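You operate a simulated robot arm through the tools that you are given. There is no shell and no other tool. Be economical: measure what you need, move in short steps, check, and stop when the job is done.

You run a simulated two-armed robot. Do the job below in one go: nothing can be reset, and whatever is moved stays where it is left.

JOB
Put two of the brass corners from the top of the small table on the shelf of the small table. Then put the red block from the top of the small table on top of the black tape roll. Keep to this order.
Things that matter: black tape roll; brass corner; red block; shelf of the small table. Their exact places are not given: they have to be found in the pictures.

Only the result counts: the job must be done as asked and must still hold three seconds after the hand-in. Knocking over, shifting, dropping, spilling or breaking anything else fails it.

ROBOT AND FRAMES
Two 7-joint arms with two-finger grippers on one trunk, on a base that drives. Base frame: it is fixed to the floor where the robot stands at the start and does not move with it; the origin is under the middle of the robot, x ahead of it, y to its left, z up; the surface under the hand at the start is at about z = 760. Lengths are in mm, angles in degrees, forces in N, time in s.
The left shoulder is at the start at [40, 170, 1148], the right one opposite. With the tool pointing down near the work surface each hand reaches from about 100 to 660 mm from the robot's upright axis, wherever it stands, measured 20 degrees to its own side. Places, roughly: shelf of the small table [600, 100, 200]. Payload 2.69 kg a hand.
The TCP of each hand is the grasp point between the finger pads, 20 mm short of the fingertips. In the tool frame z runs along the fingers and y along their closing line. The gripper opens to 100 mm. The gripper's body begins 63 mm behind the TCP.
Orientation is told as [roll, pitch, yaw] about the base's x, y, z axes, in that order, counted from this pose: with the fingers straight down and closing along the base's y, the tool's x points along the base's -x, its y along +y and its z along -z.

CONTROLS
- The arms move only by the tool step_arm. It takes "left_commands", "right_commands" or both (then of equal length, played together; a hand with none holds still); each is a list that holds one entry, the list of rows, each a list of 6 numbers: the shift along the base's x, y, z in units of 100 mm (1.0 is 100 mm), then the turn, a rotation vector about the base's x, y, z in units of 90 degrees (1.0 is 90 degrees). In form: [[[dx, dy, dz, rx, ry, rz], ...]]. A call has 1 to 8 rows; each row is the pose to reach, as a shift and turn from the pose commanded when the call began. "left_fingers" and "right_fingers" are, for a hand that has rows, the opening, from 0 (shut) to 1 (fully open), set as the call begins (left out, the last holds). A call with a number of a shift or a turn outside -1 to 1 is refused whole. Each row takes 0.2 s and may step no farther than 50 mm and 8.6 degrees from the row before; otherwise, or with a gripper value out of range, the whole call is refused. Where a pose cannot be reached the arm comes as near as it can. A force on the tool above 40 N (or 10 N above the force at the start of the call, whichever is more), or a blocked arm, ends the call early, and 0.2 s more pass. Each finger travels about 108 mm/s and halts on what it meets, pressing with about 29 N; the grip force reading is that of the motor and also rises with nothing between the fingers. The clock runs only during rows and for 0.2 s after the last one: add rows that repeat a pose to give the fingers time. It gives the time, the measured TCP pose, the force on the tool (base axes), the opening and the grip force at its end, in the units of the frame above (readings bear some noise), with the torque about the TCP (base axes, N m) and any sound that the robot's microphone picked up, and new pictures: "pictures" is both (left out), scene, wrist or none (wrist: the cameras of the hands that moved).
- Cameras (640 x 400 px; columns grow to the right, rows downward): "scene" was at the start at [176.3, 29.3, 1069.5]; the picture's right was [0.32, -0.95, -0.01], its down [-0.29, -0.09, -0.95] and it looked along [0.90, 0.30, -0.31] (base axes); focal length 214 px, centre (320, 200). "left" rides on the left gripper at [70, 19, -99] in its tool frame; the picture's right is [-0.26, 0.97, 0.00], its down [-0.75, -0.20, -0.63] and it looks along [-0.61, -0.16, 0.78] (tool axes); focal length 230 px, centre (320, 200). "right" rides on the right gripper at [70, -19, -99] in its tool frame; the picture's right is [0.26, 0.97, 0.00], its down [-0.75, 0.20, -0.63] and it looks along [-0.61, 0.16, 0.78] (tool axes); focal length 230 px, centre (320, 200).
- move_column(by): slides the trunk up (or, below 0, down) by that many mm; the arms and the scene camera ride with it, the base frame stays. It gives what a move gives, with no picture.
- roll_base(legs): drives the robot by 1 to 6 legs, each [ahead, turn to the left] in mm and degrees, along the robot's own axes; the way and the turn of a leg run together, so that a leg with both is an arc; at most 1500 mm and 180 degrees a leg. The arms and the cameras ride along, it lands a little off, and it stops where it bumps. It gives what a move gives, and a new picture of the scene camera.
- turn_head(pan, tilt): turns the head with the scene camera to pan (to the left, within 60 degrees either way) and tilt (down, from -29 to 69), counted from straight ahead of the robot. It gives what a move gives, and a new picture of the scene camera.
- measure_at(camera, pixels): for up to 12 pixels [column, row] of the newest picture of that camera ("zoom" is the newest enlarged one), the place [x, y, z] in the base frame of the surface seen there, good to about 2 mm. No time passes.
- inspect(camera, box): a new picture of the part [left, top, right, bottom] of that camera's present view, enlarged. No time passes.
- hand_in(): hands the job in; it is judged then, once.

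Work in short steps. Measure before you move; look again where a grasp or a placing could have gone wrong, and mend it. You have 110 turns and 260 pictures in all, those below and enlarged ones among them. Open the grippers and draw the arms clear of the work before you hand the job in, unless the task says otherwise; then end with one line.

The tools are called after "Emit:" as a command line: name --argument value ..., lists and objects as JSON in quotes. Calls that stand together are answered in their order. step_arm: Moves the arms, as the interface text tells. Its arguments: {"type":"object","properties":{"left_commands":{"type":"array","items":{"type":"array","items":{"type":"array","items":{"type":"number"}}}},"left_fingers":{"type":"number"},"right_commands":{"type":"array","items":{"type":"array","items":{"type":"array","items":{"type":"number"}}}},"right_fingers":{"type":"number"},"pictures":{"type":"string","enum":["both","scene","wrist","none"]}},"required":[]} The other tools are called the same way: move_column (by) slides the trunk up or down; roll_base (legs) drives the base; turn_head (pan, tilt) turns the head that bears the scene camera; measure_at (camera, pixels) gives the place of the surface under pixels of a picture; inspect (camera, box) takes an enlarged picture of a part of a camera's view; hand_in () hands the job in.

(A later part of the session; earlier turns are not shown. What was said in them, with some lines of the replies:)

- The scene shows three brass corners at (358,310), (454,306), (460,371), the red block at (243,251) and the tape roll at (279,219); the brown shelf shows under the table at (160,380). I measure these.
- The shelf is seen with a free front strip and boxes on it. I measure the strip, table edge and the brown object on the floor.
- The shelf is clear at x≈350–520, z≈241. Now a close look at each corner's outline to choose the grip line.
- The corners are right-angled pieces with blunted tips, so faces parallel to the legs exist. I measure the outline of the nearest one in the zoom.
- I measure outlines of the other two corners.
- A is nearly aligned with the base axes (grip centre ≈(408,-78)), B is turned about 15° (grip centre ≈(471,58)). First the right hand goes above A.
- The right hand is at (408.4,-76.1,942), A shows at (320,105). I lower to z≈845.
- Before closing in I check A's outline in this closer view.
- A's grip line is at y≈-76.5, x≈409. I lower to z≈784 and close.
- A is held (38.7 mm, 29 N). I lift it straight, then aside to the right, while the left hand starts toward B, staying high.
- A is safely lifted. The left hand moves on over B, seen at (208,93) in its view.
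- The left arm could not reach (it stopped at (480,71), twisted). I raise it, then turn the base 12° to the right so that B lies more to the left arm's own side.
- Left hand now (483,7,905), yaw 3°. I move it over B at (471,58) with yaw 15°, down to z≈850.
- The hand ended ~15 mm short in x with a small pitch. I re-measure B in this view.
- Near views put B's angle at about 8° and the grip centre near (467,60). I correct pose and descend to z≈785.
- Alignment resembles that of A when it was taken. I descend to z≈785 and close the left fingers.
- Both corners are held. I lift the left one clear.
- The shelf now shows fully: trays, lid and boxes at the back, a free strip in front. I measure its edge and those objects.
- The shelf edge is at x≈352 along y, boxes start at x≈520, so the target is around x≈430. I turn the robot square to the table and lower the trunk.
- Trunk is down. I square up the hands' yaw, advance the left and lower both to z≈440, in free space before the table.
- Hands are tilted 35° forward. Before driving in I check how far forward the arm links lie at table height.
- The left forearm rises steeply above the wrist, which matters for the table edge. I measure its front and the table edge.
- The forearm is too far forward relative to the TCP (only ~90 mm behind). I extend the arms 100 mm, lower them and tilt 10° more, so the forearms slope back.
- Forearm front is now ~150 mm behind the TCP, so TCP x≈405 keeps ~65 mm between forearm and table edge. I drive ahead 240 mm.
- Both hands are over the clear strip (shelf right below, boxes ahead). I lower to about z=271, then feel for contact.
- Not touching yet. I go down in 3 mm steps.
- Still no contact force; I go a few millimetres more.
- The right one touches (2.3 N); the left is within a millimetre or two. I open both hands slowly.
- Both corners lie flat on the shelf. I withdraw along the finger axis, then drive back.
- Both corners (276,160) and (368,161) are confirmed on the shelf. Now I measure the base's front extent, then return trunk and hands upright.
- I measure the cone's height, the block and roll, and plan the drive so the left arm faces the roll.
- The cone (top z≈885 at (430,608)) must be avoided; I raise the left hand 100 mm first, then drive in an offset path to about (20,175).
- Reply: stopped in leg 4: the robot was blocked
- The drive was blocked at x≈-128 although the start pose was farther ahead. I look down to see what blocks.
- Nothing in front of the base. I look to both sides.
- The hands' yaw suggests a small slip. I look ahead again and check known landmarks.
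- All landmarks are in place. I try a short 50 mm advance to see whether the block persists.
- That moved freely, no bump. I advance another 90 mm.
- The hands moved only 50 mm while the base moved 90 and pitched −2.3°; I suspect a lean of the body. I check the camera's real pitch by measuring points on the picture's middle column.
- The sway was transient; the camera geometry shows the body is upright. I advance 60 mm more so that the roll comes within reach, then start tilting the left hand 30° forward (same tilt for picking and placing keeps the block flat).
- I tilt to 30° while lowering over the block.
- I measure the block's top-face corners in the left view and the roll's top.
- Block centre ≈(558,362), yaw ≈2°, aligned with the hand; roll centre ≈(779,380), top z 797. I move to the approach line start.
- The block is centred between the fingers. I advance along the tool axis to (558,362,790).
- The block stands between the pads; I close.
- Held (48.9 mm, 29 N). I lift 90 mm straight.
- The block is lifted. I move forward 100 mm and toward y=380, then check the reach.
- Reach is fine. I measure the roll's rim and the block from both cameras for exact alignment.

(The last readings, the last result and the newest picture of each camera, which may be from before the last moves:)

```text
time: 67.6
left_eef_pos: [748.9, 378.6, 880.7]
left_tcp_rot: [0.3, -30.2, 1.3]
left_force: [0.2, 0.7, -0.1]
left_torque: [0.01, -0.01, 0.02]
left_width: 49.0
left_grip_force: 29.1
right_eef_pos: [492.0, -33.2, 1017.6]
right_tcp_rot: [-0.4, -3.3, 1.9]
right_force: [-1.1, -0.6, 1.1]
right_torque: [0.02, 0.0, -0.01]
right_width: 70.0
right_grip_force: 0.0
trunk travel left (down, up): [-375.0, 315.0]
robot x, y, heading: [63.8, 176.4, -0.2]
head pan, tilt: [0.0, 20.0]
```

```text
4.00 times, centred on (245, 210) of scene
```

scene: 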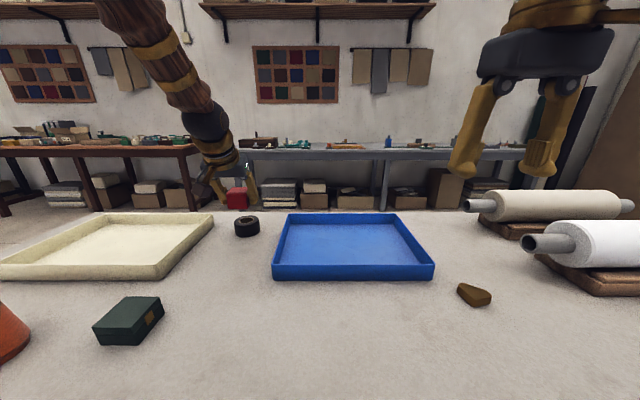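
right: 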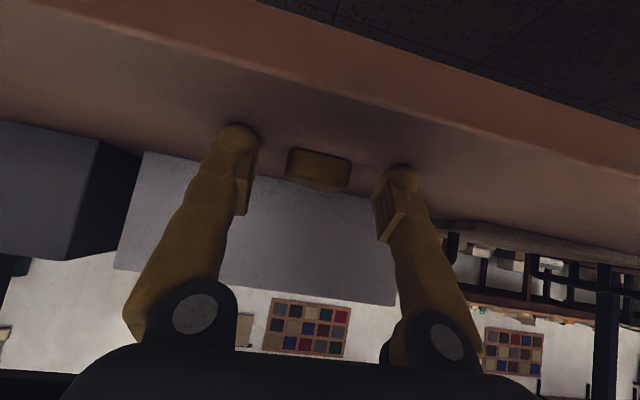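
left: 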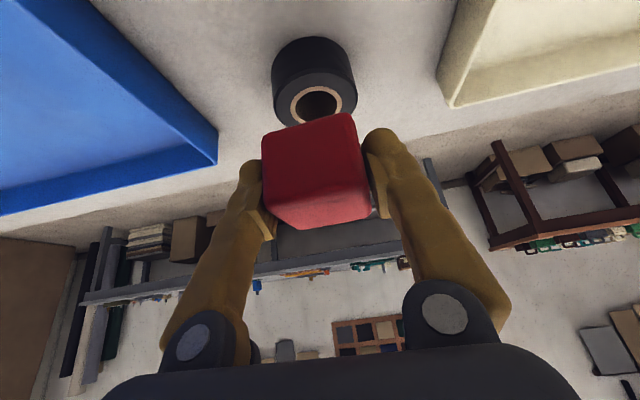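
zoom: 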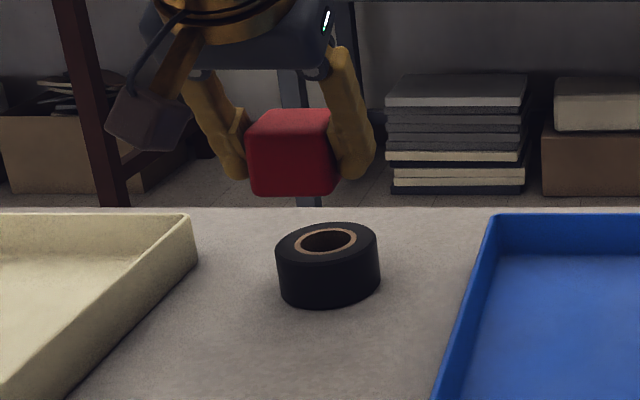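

I measure block and roll extents in this zoom too.

Emit:
measure_at --camera "zoom" --pixels '[[252, 150], [332, 150], [292, 130], [280, 262], [376, 255], [328, 224], [328, 258], [300, 243], [355, 240], [328, 285], [290, 185]]'

```text
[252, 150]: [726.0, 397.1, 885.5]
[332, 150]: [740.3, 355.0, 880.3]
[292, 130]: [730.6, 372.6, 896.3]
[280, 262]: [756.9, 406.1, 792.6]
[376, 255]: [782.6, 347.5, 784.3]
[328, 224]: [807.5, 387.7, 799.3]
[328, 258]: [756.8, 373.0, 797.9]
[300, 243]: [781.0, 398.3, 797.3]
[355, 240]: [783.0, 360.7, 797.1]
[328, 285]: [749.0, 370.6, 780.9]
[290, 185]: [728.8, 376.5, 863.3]
```

The block centre is at about (751,378), the roll at (780,380). I shift +29 mm in x, +1.5 mm in y and lower to just above the roll.

Emit:
step_arm --left_commands '[[[0.29, 0.015, 0, 0, 0, 0], [0.29, 0.015, -0.25, 0, 0, 0], [0.29, 0.015, -0.48, 0, 0, 0], [0.29, 0.015, -0.48, 0, 0, 0]]]' --pictures "both"

Emit:
inspect --camera "scene" --box '[190, 160, 300, 260]'

```text
time: 68.1
left_eef_pos: [765.8, 379.9, 886.2]
left_tcp_rot: [0.3, -31.3, 1.3]
left_force: [-1.3, 0.0, 0.5]
left_torque: [0.02, -0.11, -0.01]
left_width: 48.8
left_grip_force: 29.1
right_eef_pos: [472.5, -34.2, 1027.9]
right_tcp_rot: [-0.5, -4.6, 1.9]
right_force: [-1.3, -0.4, 0.3]
right_torque: [-0.01, -0.14, 0.02]
right_width: 69.9
right_grip_force: 0.1
trunk travel left (down, up): [-375.0, 315.0]
robot x, y, heading: [66.6, 181.3, 0.1]
head pan, tilt: [0.0, 20.0]
stopped in row 2 (left hand): the arm was blocked; the commanded pose is now the measured one
```

scene: 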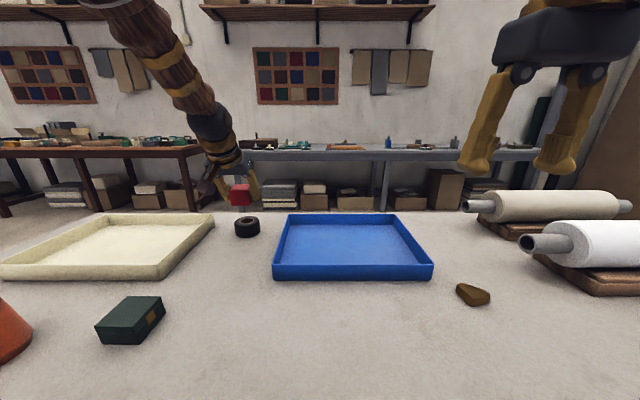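
left: 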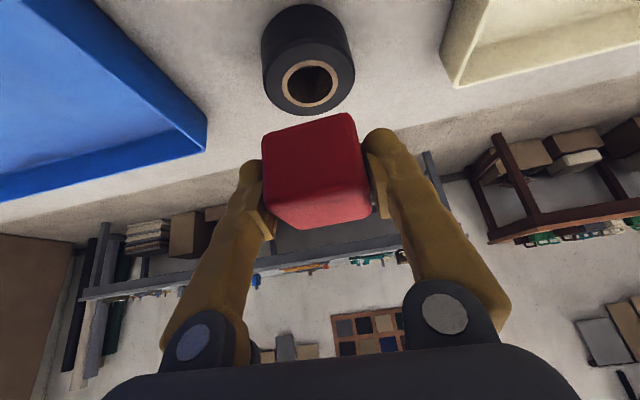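

```text
4.00 times, centred on (245, 210) of scene
```

zoom: 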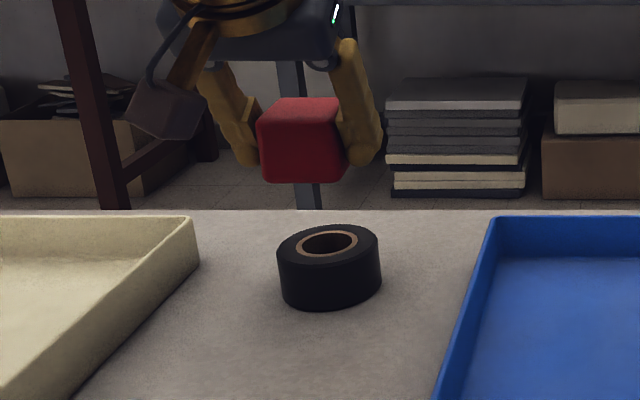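

The body lurched back slightly (right hand moved too); the block is still held. I wait a moment and re-read.

Emit:
step_arm --left_commands '[[[0, 0, 0, 0, 0, 0], [0, 0, 0, 0, 0, 0], [0, 0, 0, 0, 0, 0], [0, 0, 0, 0, 0, 0]]]' --pictures "none"

```text
time: 68.4
left_eef_pos: [751.8, 380.3, 897.6]
left_tcp_rot: [0.4, -32.3, 1.2]
left_force: [-0.8, 0.8, -0.5]
left_torque: [0.01, -0.05, -0.01]
left_width: 48.8
left_grip_force: 29.4
right_eef_pos: [456.1, -34.2, 1033.8]
right_tcp_rot: [-0.5, -5.3, 1.7]
right_force: [-0.8, -0.6, -0.2]
right_torque: [0.01, -0.11, 0.0]
right_width: 70.0
right_grip_force: 0.1
trunk travel left (down, up): [-375.0, 315.0]
robot x, y, heading: [62.0, 177.3, 0.1]
head pan, tilt: [0.0, 20.0]
stopped in row 1 (left hand): the arm was blocked; the commanded pose is now the measured one
```

Still drifting. I wait once more to see whether it settles.

Emit:
turn_head --pan 0 --tilt 25

```text
time: 69.1
left_eef_pos: [756.0, 380.4, 891.3]
left_tcp_rot: [0.4, -31.9, 1.3]
left_force: [0.9, 0.2, -1.2]
left_torque: [0.03, -0.03, -0.03]
left_width: 48.9
left_grip_force: 28.7
right_eef_pos: [460.6, -33.9, 1030.9]
right_tcp_rot: [-0.5, -5.0, 1.9]
right_force: [0.0, 0.6, -0.1]
right_torque: [-0.01, -0.03, 0.0]
right_width: 69.9
right_grip_force: 0.0
trunk travel left (down, up): [-375.0, 315.0]
robot x, y, heading: [60.9, 179.1, 0.0]
head pan, tilt: [0.0, 25.0]
```

scene: 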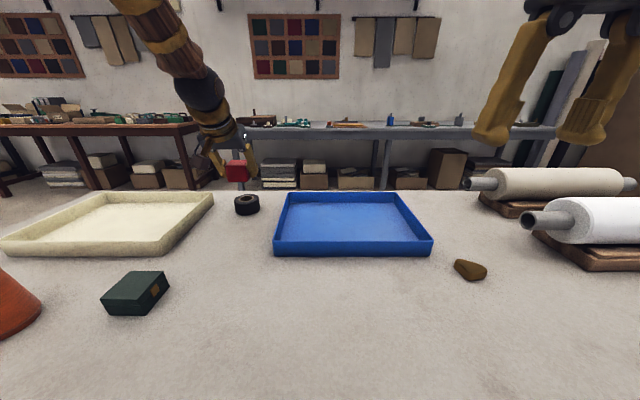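

It settled. I go on more slowly, correcting pitch by +1.7°, to hover ~10 mm above the roll.

Emit:
step_arm --left_commands '[[[0.06, 0, 0, 0, 0.01, 0], [0.12, 0, 0, 0, 0.019, 0], [0.18, 0, 0, 0, 0.019, 0], [0.23, 0, 0, 0, 0.019, 0], [0.23, 0, -0.12, 0, 0.019, 0], [0.23, 0, -0.25, 0, 0.019, 0], [0.23, 0, -0.25, 0, 0.019, 0]]]' --pictures "none"

```text
time: 69.8
left_eef_pos: [753.7, 379.8, 909.3]
left_tcp_rot: [0.4, -31.4, 1.1]
left_force: [-0.9, -0.3, -0.3]
left_torque: [0.0, -0.04, 0.03]
left_width: 48.9
left_grip_force: 29.1
right_eef_pos: [439.5, -34.9, 1037.6]
right_tcp_rot: [-0.5, -6.4, 1.8]
right_force: [-2.1, 0.0, 0.3]
right_torque: [0.01, -0.13, 0.02]
right_width: 70.0
right_grip_force: 0.0
trunk travel left (down, up): [-375.0, 315.0]
robot x, y, heading: [60.1, 176.9, 0.3]
head pan, tilt: [0.0, 25.0]
stopped in row 3 (left hand): the arm was blocked; the commanded pose is now the measured one
```

Every forward motion now makes the whole body tip back. I check the camera's true pitch against the nominal 25° tilt.

Emit:
turn_head --pan 0 --tilt 25

Emit:
measure_at --camera "scene" --pixels '[[245, 195], [245, 255], [245, 300], [245, 350], [245, 395], [250, 170], [470, 290], [470, 330], [470, 380]]'

```text
time: 70.4
left_eef_pos: [758.5, 380.2, 903.4]
left_tcp_rot: [0.3, -31.0, 1.2]
left_force: [-1.0, 0.7, -1.3]
left_torque: [-0.01, -0.02, 0.02]
left_width: 48.9
left_grip_force: 28.7
right_eef_pos: [445.5, -33.2, 1037.2]
right_tcp_rot: [-0.6, -6.0, 2.0]
right_force: [0.0, 0.0, -0.1]
right_torque: [0.0, -0.02, -0.02]
right_width: 69.9
right_grip_force: 0.0
trunk travel left (down, up): [-375.0, 315.0]
robot x, y, heading: [63.9, 176.1, 0.0]
head pan, tilt: [0.0, 25.0]
```

scene: 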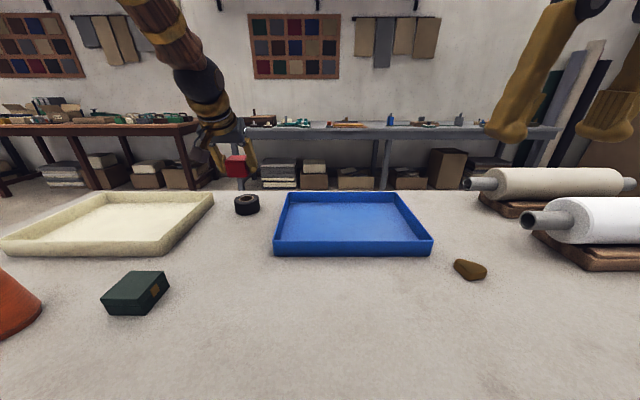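

```text
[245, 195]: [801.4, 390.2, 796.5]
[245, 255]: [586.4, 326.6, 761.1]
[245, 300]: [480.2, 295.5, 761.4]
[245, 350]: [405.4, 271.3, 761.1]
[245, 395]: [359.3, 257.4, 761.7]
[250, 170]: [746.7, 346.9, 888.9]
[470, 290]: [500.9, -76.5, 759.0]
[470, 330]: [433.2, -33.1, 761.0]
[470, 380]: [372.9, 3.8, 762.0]
```

The camera itself is steady; only the arms sag off their command after each re-basing, and the left arm seems near its reach limit. I drive 45 mm closer (base front goes under the shelf edge, z 196 < shelf board) and then lower with the trunk instead.

Emit:
roll_base --legs '[[45, 0]]'

Emit:
step_arm --left_commands '[[[-0.05, 0, 0, 0, 0, 0], [-0.05, 0, 0, 0, 0, 0], [-0.05, 0, 0, 0, 0, 0]]]' --pictures "scene"

```text
time: 71.3
left_eef_pos: [805.7, 380.5, 901.1]
left_tcp_rot: [0.4, -31.0, 1.1]
left_force: [1.2, -0.5, -1.5]
left_torque: [0.02, 0.02, -0.01]
left_width: 48.9
left_grip_force: 28.3
right_eef_pos: [490.4, -33.8, 1035.8]
right_tcp_rot: [-0.5, -5.9, 1.9]
right_force: [1.0, -0.4, -0.9]
right_torque: [-0.01, 0.05, 0.03]
right_width: 69.8
right_grip_force: 0.0
trunk travel left (down, up): [-375.0, 315.0]
robot x, y, heading: [107.7, 175.5, -0.2]
head pan, tilt: [0.0, 25.0]
```

scene: 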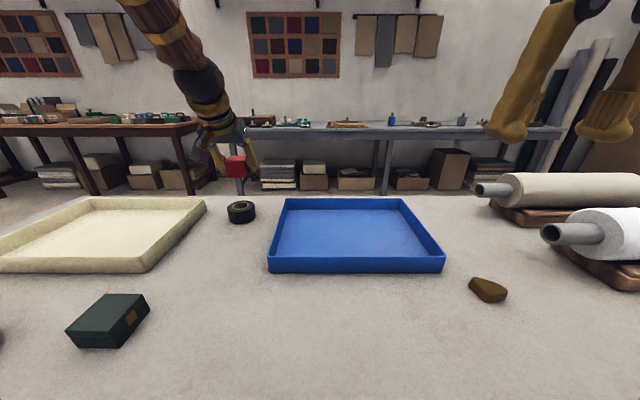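

```text
time: 72.1
left_eef_pos: [784.6, 379.4, 912.3]
left_tcp_rot: [0.4, -31.9, 1.1]
left_force: [0.6, -0.2, 0.4]
left_torque: [-0.02, 0.01, 0.02]
left_width: 48.8
left_grip_force: 29.0
right_eef_pos: [474.1, -32.6, 1041.5]
right_tcp_rot: [-0.6, -6.9, 1.9]
right_force: [0.1, -0.2, -0.6]
right_torque: [0.01, 0.01, -0.01]
right_width: 69.8
right_grip_force: 0.1
trunk travel left (down, up): [-375.0, 315.0]
robot x, y, heading: [107.2, 177.6, -0.5]
head pan, tilt: [0.0, 25.0]
```

scene: 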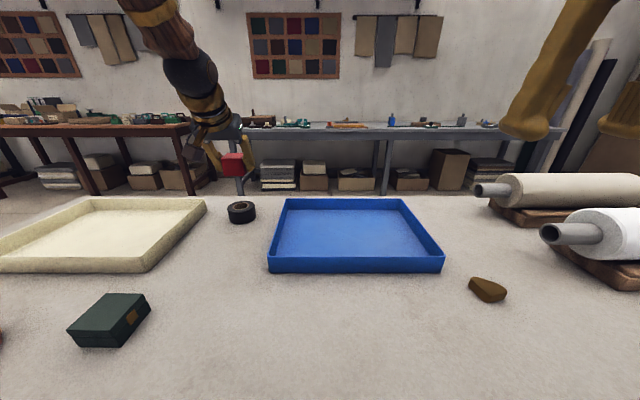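

Now at (785,379,912), with reach to spare. I lower slowly with pitch correction to z≈840.

Emit:
step_arm --left_commands '[[[-0.03, 0.01, -0.1, 0, 0.01, 0], [-0.05, 0.01, -0.2, 0, 0.019, 0], [-0.05, 0.01, -0.35, 0, 0.019, 0], [-0.05, 0.01, -0.5, 0, 0.019, 0], [-0.05, 0.01, -0.65, 0, 0.019, 0], [-0.05, 0.01, -0.7, 0, 0.019, 0], [-0.05, 0.01, -0.7, 0, 0.019, 0]]]' --pictures "both"

Emit:
inspect --camera "scene" --box '[190, 150, 300, 250]'

```text
time: 73.7
left_eef_pos: [779.2, 380.4, 843.1]
left_tcp_rot: [0.4, -30.4, 1.1]
left_force: [0.0, -1.2, -1.3]
left_torque: [-0.03, 0.04, 0.0]
left_width: 48.8
left_grip_force: 29.1
right_eef_pos: [473.2, -32.9, 1042.5]
right_tcp_rot: [-0.7, -6.9, 1.9]
right_force: [-0.3, 0.6, 0.8]
right_torque: [0.03, -0.01, 0.02]
right_width: 70.0
right_grip_force: 0.0
trunk travel left (down, up): [-375.0, 315.0]
robot x, y, heading: [107.5, 177.3, -0.2]
head pan, tilt: [0.0, 25.0]
```

scene: 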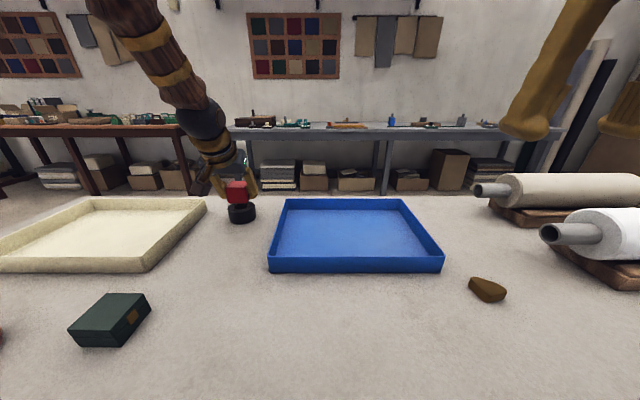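
left: 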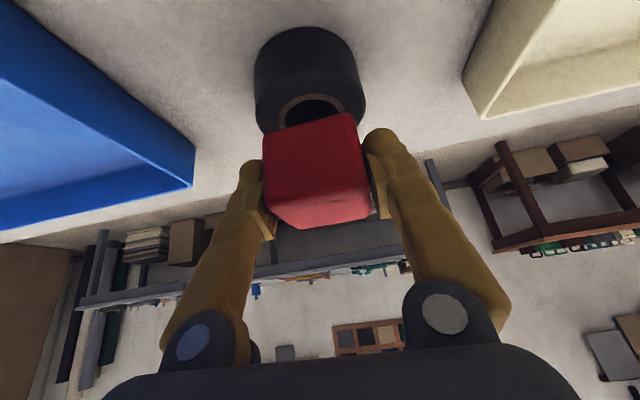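

```text
4.00 times, centred on (245, 200) of scene
```

zoom: 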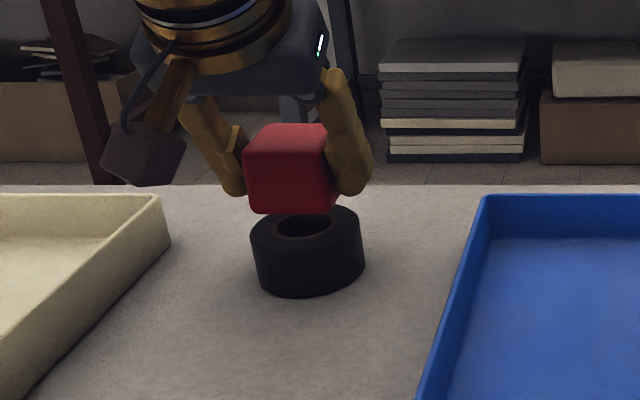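

I measure the block against the roll in this zoom.

Emit:
measure_at --camera "zoom" --pixels '[[249, 180], [322, 180], [285, 160], [290, 205], [335, 175], [256, 245], [360, 235], [310, 285], [275, 235], [332, 228], [305, 243]]'

Emit:
measure_at --camera "left" --pixels '[[310, 160], [268, 150], [355, 150], [265, 105], [358, 100], [312, 100], [290, 200]]'

```text
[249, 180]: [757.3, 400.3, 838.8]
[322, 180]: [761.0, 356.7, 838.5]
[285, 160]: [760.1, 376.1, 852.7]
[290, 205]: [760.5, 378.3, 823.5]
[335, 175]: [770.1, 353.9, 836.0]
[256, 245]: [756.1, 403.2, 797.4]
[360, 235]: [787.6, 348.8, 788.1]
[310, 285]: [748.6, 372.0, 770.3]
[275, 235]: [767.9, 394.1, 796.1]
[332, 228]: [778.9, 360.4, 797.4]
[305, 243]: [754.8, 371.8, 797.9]
```

```text
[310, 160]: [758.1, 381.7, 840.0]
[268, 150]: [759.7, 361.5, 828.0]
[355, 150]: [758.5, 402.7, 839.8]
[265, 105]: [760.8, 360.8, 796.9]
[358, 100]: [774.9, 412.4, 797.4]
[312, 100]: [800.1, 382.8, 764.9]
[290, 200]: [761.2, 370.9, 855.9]
```

Block centre ≈(782,379) versus roll (780,379): well aligned. I lower the last ~16 mm gently.

Emit:
step_arm --left_commands '[[[-0.02, 0, -0.05, 0, 0, 0], [-0.02, 0, -0.1, 0, 0, 0], [-0.02, 0, -0.13, 0, 0, 0], [-0.02, 0, -0.14, 0, 0, 0], [-0.02, 0, -0.15, 0, 0, 0]]]' --pictures "none"

Emit:
inspect --camera "scene" --box '[190, 150, 300, 250]'

```text
time: 74.9
left_eef_pos: [778.3, 381.0, 829.8]
left_tcp_rot: [0.3, -30.3, 1.1]
left_force: [0.0, -0.5, -1.0]
left_torque: [0.03, 0.01, 0.01]
left_width: 48.7
left_grip_force: 28.8
right_eef_pos: [473.3, -33.8, 1041.8]
right_tcp_rot: [-0.5, -6.8, 1.9]
right_force: [0.2, -0.4, -0.4]
right_torque: [0.01, -0.01, 0.0]
right_width: 70.2
right_grip_force: 0.0
trunk travel left (down, up): [-375.0, 315.0]
robot x, y, heading: [106.8, 176.7, -0.1]
head pan, tilt: [0.0, 25.0]
```

```text
4.00 times, centred on (245, 200) of scene
```

zoom: 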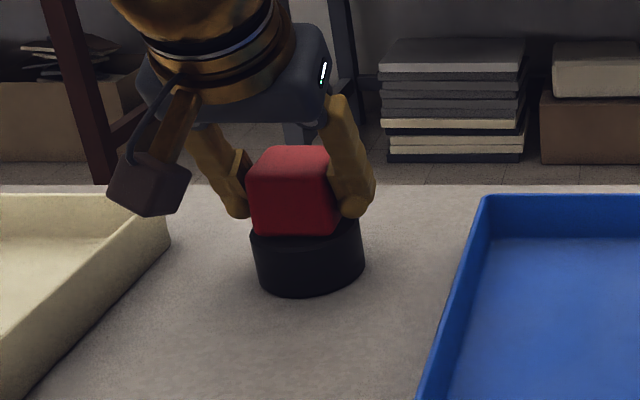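

Almost touching, no load yet. I go down millimetre by millimetre.

Emit:
step_arm --left_commands '[[[0, 0, -0.01, 0, 0, 0], [0, 0, -0.02, 0, 0, 0], [0, 0, -0.02, 0, 0, 0]]]' --pictures "none"

```text
time: 75.7
left_eef_pos: [778.6, 380.0, 827.5]
left_tcp_rot: [0.5, -30.3, 1.1]
left_force: [-0.6, -0.6, -0.4]
left_torque: [-0.02, 0.0, 0.02]
left_width: 48.9
left_grip_force: 28.4
right_eef_pos: [471.8, -33.5, 1043.1]
right_tcp_rot: [-0.6, -6.9, 1.9]
right_force: [-0.2, -0.4, -0.5]
right_torque: [0.04, -0.03, 0.0]
right_width: 70.1
right_grip_force: 0.0
trunk travel left (down, up): [-375.0, 315.0]
robot x, y, heading: [111.4, 178.1, 0.3]
head pan, tilt: [0.0, 25.0]
```

Emit:
step_arm --left_commands '[[[0, 0, -0.01, 0, 0, 0], [0, 0, -0.015, 0, 0, 0], [0, 0, -0.015, 0, 0, 0]]]' --pictures "none"

```text
time: 76.5
left_eef_pos: [777.8, 381.2, 827.1]
left_tcp_rot: [0.3, -30.6, 1.1]
left_force: [0.6, 0.0, 7.8]
left_torque: [-0.17, 0.05, 0.02]
left_width: 48.8
left_grip_force: 29.3
right_eef_pos: [471.6, -33.6, 1043.1]
right_tcp_rot: [-0.5, -7.0, 1.9]
right_force: [-0.3, 0.1, -0.1]
right_torque: [0.03, 0.02, 0.01]
right_width: 70.0
right_grip_force: 0.1
trunk travel left (down, up): [-375.0, 315.0]
robot x, y, heading: [109.5, 178.5, -0.0]
head pan, tilt: [0.0, 25.0]
```

Contact (7.8 N). I ease off slightly and open the fingers.

Emit:
step_arm --left_commands '[[[0, 0, 0.008, 0, 0, 0], [0, 0, 0.008, 0, 0, 0]]]' --pictures "none"

Emit:
step_arm --left_commands '[[[0, 0, 0, 0, 0, 0], [0, 0, 0, 0, 0, 0], [0, 0, 0, 0, 0, 0], [0, 0, 0, 0, 0, 0]]]' --left_fingers 0.8 --pictures "both"

Emit:
inspect --camera "scene" --box '[190, 150, 300, 250]'

```text
time: 77.1
left_eef_pos: [777.5, 380.6, 827.3]
left_tcp_rot: [0.4, -30.3, 1.1]
left_force: [2.6, -0.6, 5.6]
left_torque: [-0.16, -0.09, 0.03]
left_width: 49.2
left_grip_force: 29.1
right_eef_pos: [473.4, -33.7, 1041.9]
right_tcp_rot: [-0.6, -7.1, 1.9]
right_force: [0.5, 0.3, -0.8]
right_torque: [-0.03, 0.01, 0.0]
right_width: 69.9
right_grip_force: 0.1
trunk travel left (down, up): [-375.0, 315.0]
robot x, y, heading: [104.7, 175.8, -0.2]
head pan, tilt: [0.0, 25.0]
```

```text
time: 78.1
left_eef_pos: [777.0, 380.7, 826.8]
left_tcp_rot: [0.5, -30.3, 1.1]
left_force: [0.2, -1.0, -0.4]
left_torque: [-0.04, -0.01, 0.0]
left_width: 80.0
left_grip_force: 0.1
right_eef_pos: [472.5, -33.7, 1042.1]
right_tcp_rot: [-0.6, -6.8, 1.9]
right_force: [-1.0, -0.3, -0.4]
right_torque: [-0.01, -0.03, 0.0]
right_width: 70.1
right_grip_force: 0.1
trunk travel left (down, up): [-375.0, 315.0]
robot x, y, heading: [109.8, 178.8, -0.1]
head pan, tilt: [0.0, 25.0]
```

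scene: 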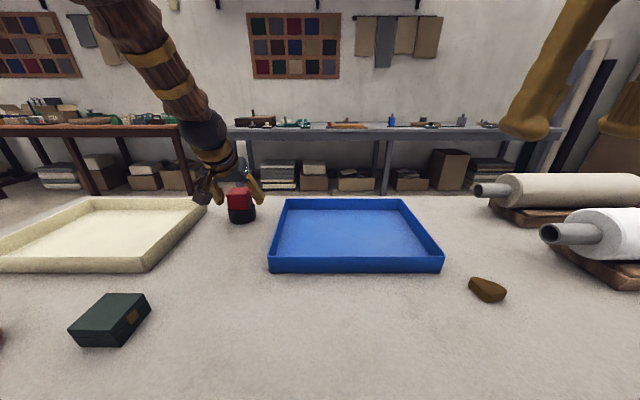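
left: 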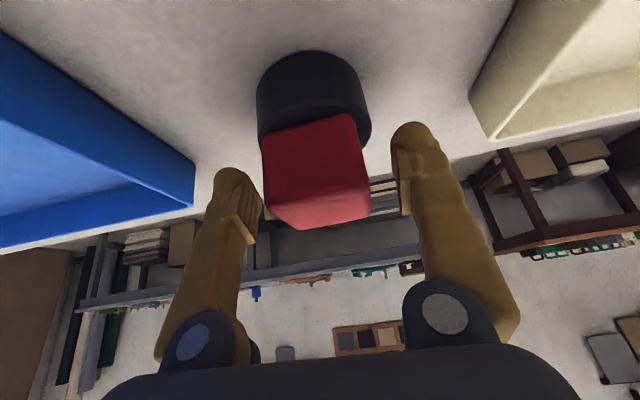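

```text
4.00 times, centred on (245, 200) of scene
```

zoom: 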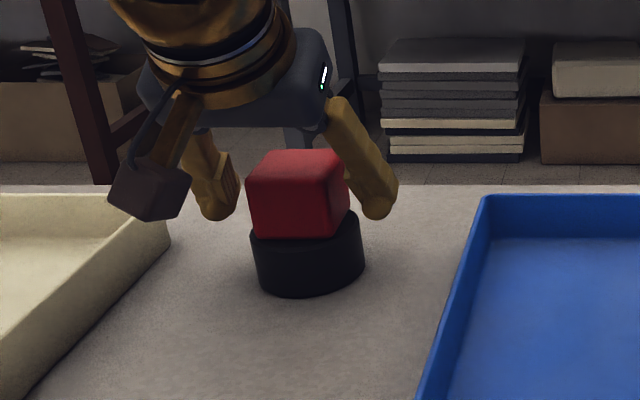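

The block stands on the roll. I withdraw along the tool axis, straight back from between.

Emit:
step_arm --left_commands '[[[-0.1, 0, 0.17, 0, 0, 0], [-0.2, 0, 0.35, 0, 0, 0], [-0.35, 0, 0.6, 0, 0, 0], [-0.5, 0, 0.87, 0, 0, 0], [-0.8, 0, 0.95, 0, 0, 0], [-1.0, 0, 1.0, 0, 0, 0]]]' --pictures "none"

Emit:
step_arm --left_commands '[[[-0.4, 0, 0.1, 0, 0, 0], [-0.8, 0, 0.2, 0, 0, 0], [-1.0, 0, 0.3, 0, 0, 0]]]' --pictures "scene"

Emit:
inspect --camera "scene" --box '[190, 150, 300, 250]'

```text
time: 79.5
left_eef_pos: [675.7, 381.4, 927.0]
left_tcp_rot: [0.3, -30.3, 1.0]
left_force: [0.5, -0.8, 0.4]
left_torque: [-0.01, -0.02, -0.01]
left_width: 80.1
left_grip_force: 0.0
right_eef_pos: [473.1, -34.2, 1041.6]
right_tcp_rot: [-0.7, -7.1, 1.9]
right_force: [-0.1, 0.0, 0.0]
right_torque: [0.01, 0.0, 0.0]
right_width: 69.9
right_grip_force: 0.0
trunk travel left (down, up): [-375.0, 315.0]
robot x, y, heading: [111.2, 174.3, -0.1]
head pan, tilt: [0.0, 25.0]
```

```text
time: 80.3
left_eef_pos: [576.1, 381.0, 957.6]
left_tcp_rot: [0.4, -30.3, 1.2]
left_force: [-0.1, 0.1, -0.3]
left_torque: [0.04, -0.01, -0.02]
left_width: 79.8
left_grip_force: 0.0
right_eef_pos: [471.7, -33.7, 1042.4]
right_tcp_rot: [-0.5, -7.0, 1.9]
right_force: [1.1, 0.5, 0.1]
right_torque: [0.01, 0.03, 0.01]
right_width: 69.9
right_grip_force: 0.0
trunk travel left (down, up): [-375.0, 315.0]
robot x, y, heading: [105.7, 176.3, 0.2]
head pan, tilt: [0.0, 25.0]
```

scene: 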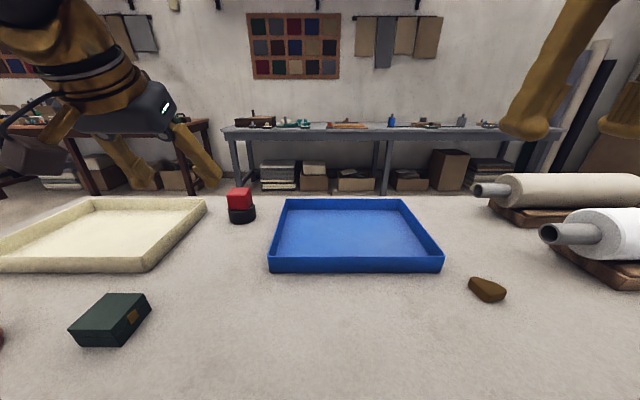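

```text
4.00 times, centred on (245, 200) of scene
```

zoom: 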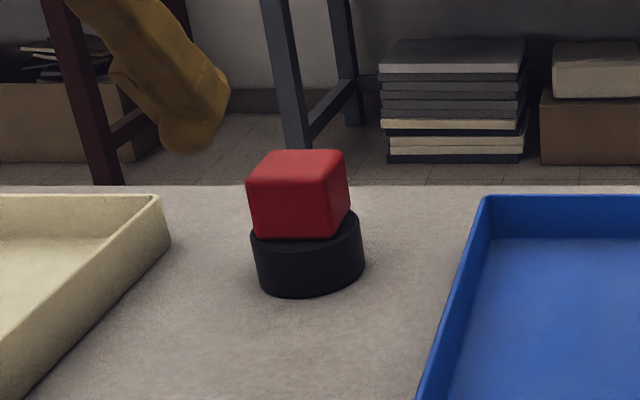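

The block rests flat on the roll and the left hand is clear. I drive back out to leave the work clear and check the corners on the shelf.

Emit:
roll_base --legs '[[-300, 0]]'

Emit:
turn_head --pan 0 --tilt 45

```text
time: 82.4
left_eef_pos: [273.1, 381.7, 957.7]
left_tcp_rot: [0.4, -30.5, 1.1]
left_force: [-0.3, 0.6, -0.6]
left_torque: [-0.02, 0.01, 0.0]
left_width: 79.9
left_grip_force: 0.0
right_eef_pos: [169.7, -33.7, 1043.1]
right_tcp_rot: [-0.5, -7.0, 1.8]
right_force: [0.5, 0.1, 0.6]
right_torque: [0.0, 0.01, 0.02]
right_width: 69.9
right_grip_force: 0.1
trunk travel left (down, up): [-375.0, 315.0]
robot x, y, heading: [-195.0, 180.0, -0.2]
head pan, tilt: [0.0, 25.0]
```

scene: 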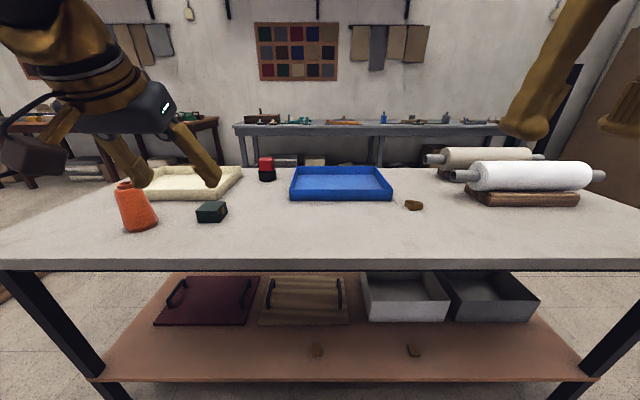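

```text
time: 83.2
left_eef_pos: [259.7, 381.5, 963.7]
left_tcp_rot: [0.5, -31.1, 1.1]
left_force: [0.2, 0.9, 0.1]
left_torque: [-0.01, 0.05, 0.0]
left_width: 80.2
left_grip_force: 0.0
right_eef_pos: [151.9, -33.0, 1038.6]
right_tcp_rot: [-0.7, -6.2, 1.8]
right_force: [0.3, -0.1, 0.0]
right_torque: [-0.02, 0.02, 0.04]
right_width: 70.0
right_grip_force: 0.1
trunk travel left (down, up): [-375.0, 315.0]
robot x, y, heading: [-196.5, 175.7, -0.2]
head pan, tilt: [0.0, 45.0]
```

scene: 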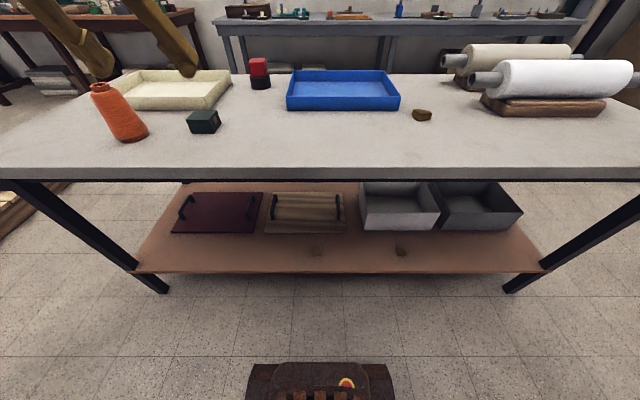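

Both corners are on the shelf at (317,250) and (401,250), the red block is on the roll at (259,70), nothing else has moved and the hands are open and clear. I hand in.

Emit:
hand_in

```text
The job is handed in.
```

The job is handed in: two brass corners lie on the shelf of the small table and the red block stands on top of the black tape roll, done in that order. In the last picture nothing else had moved, and both hands were open and clear.
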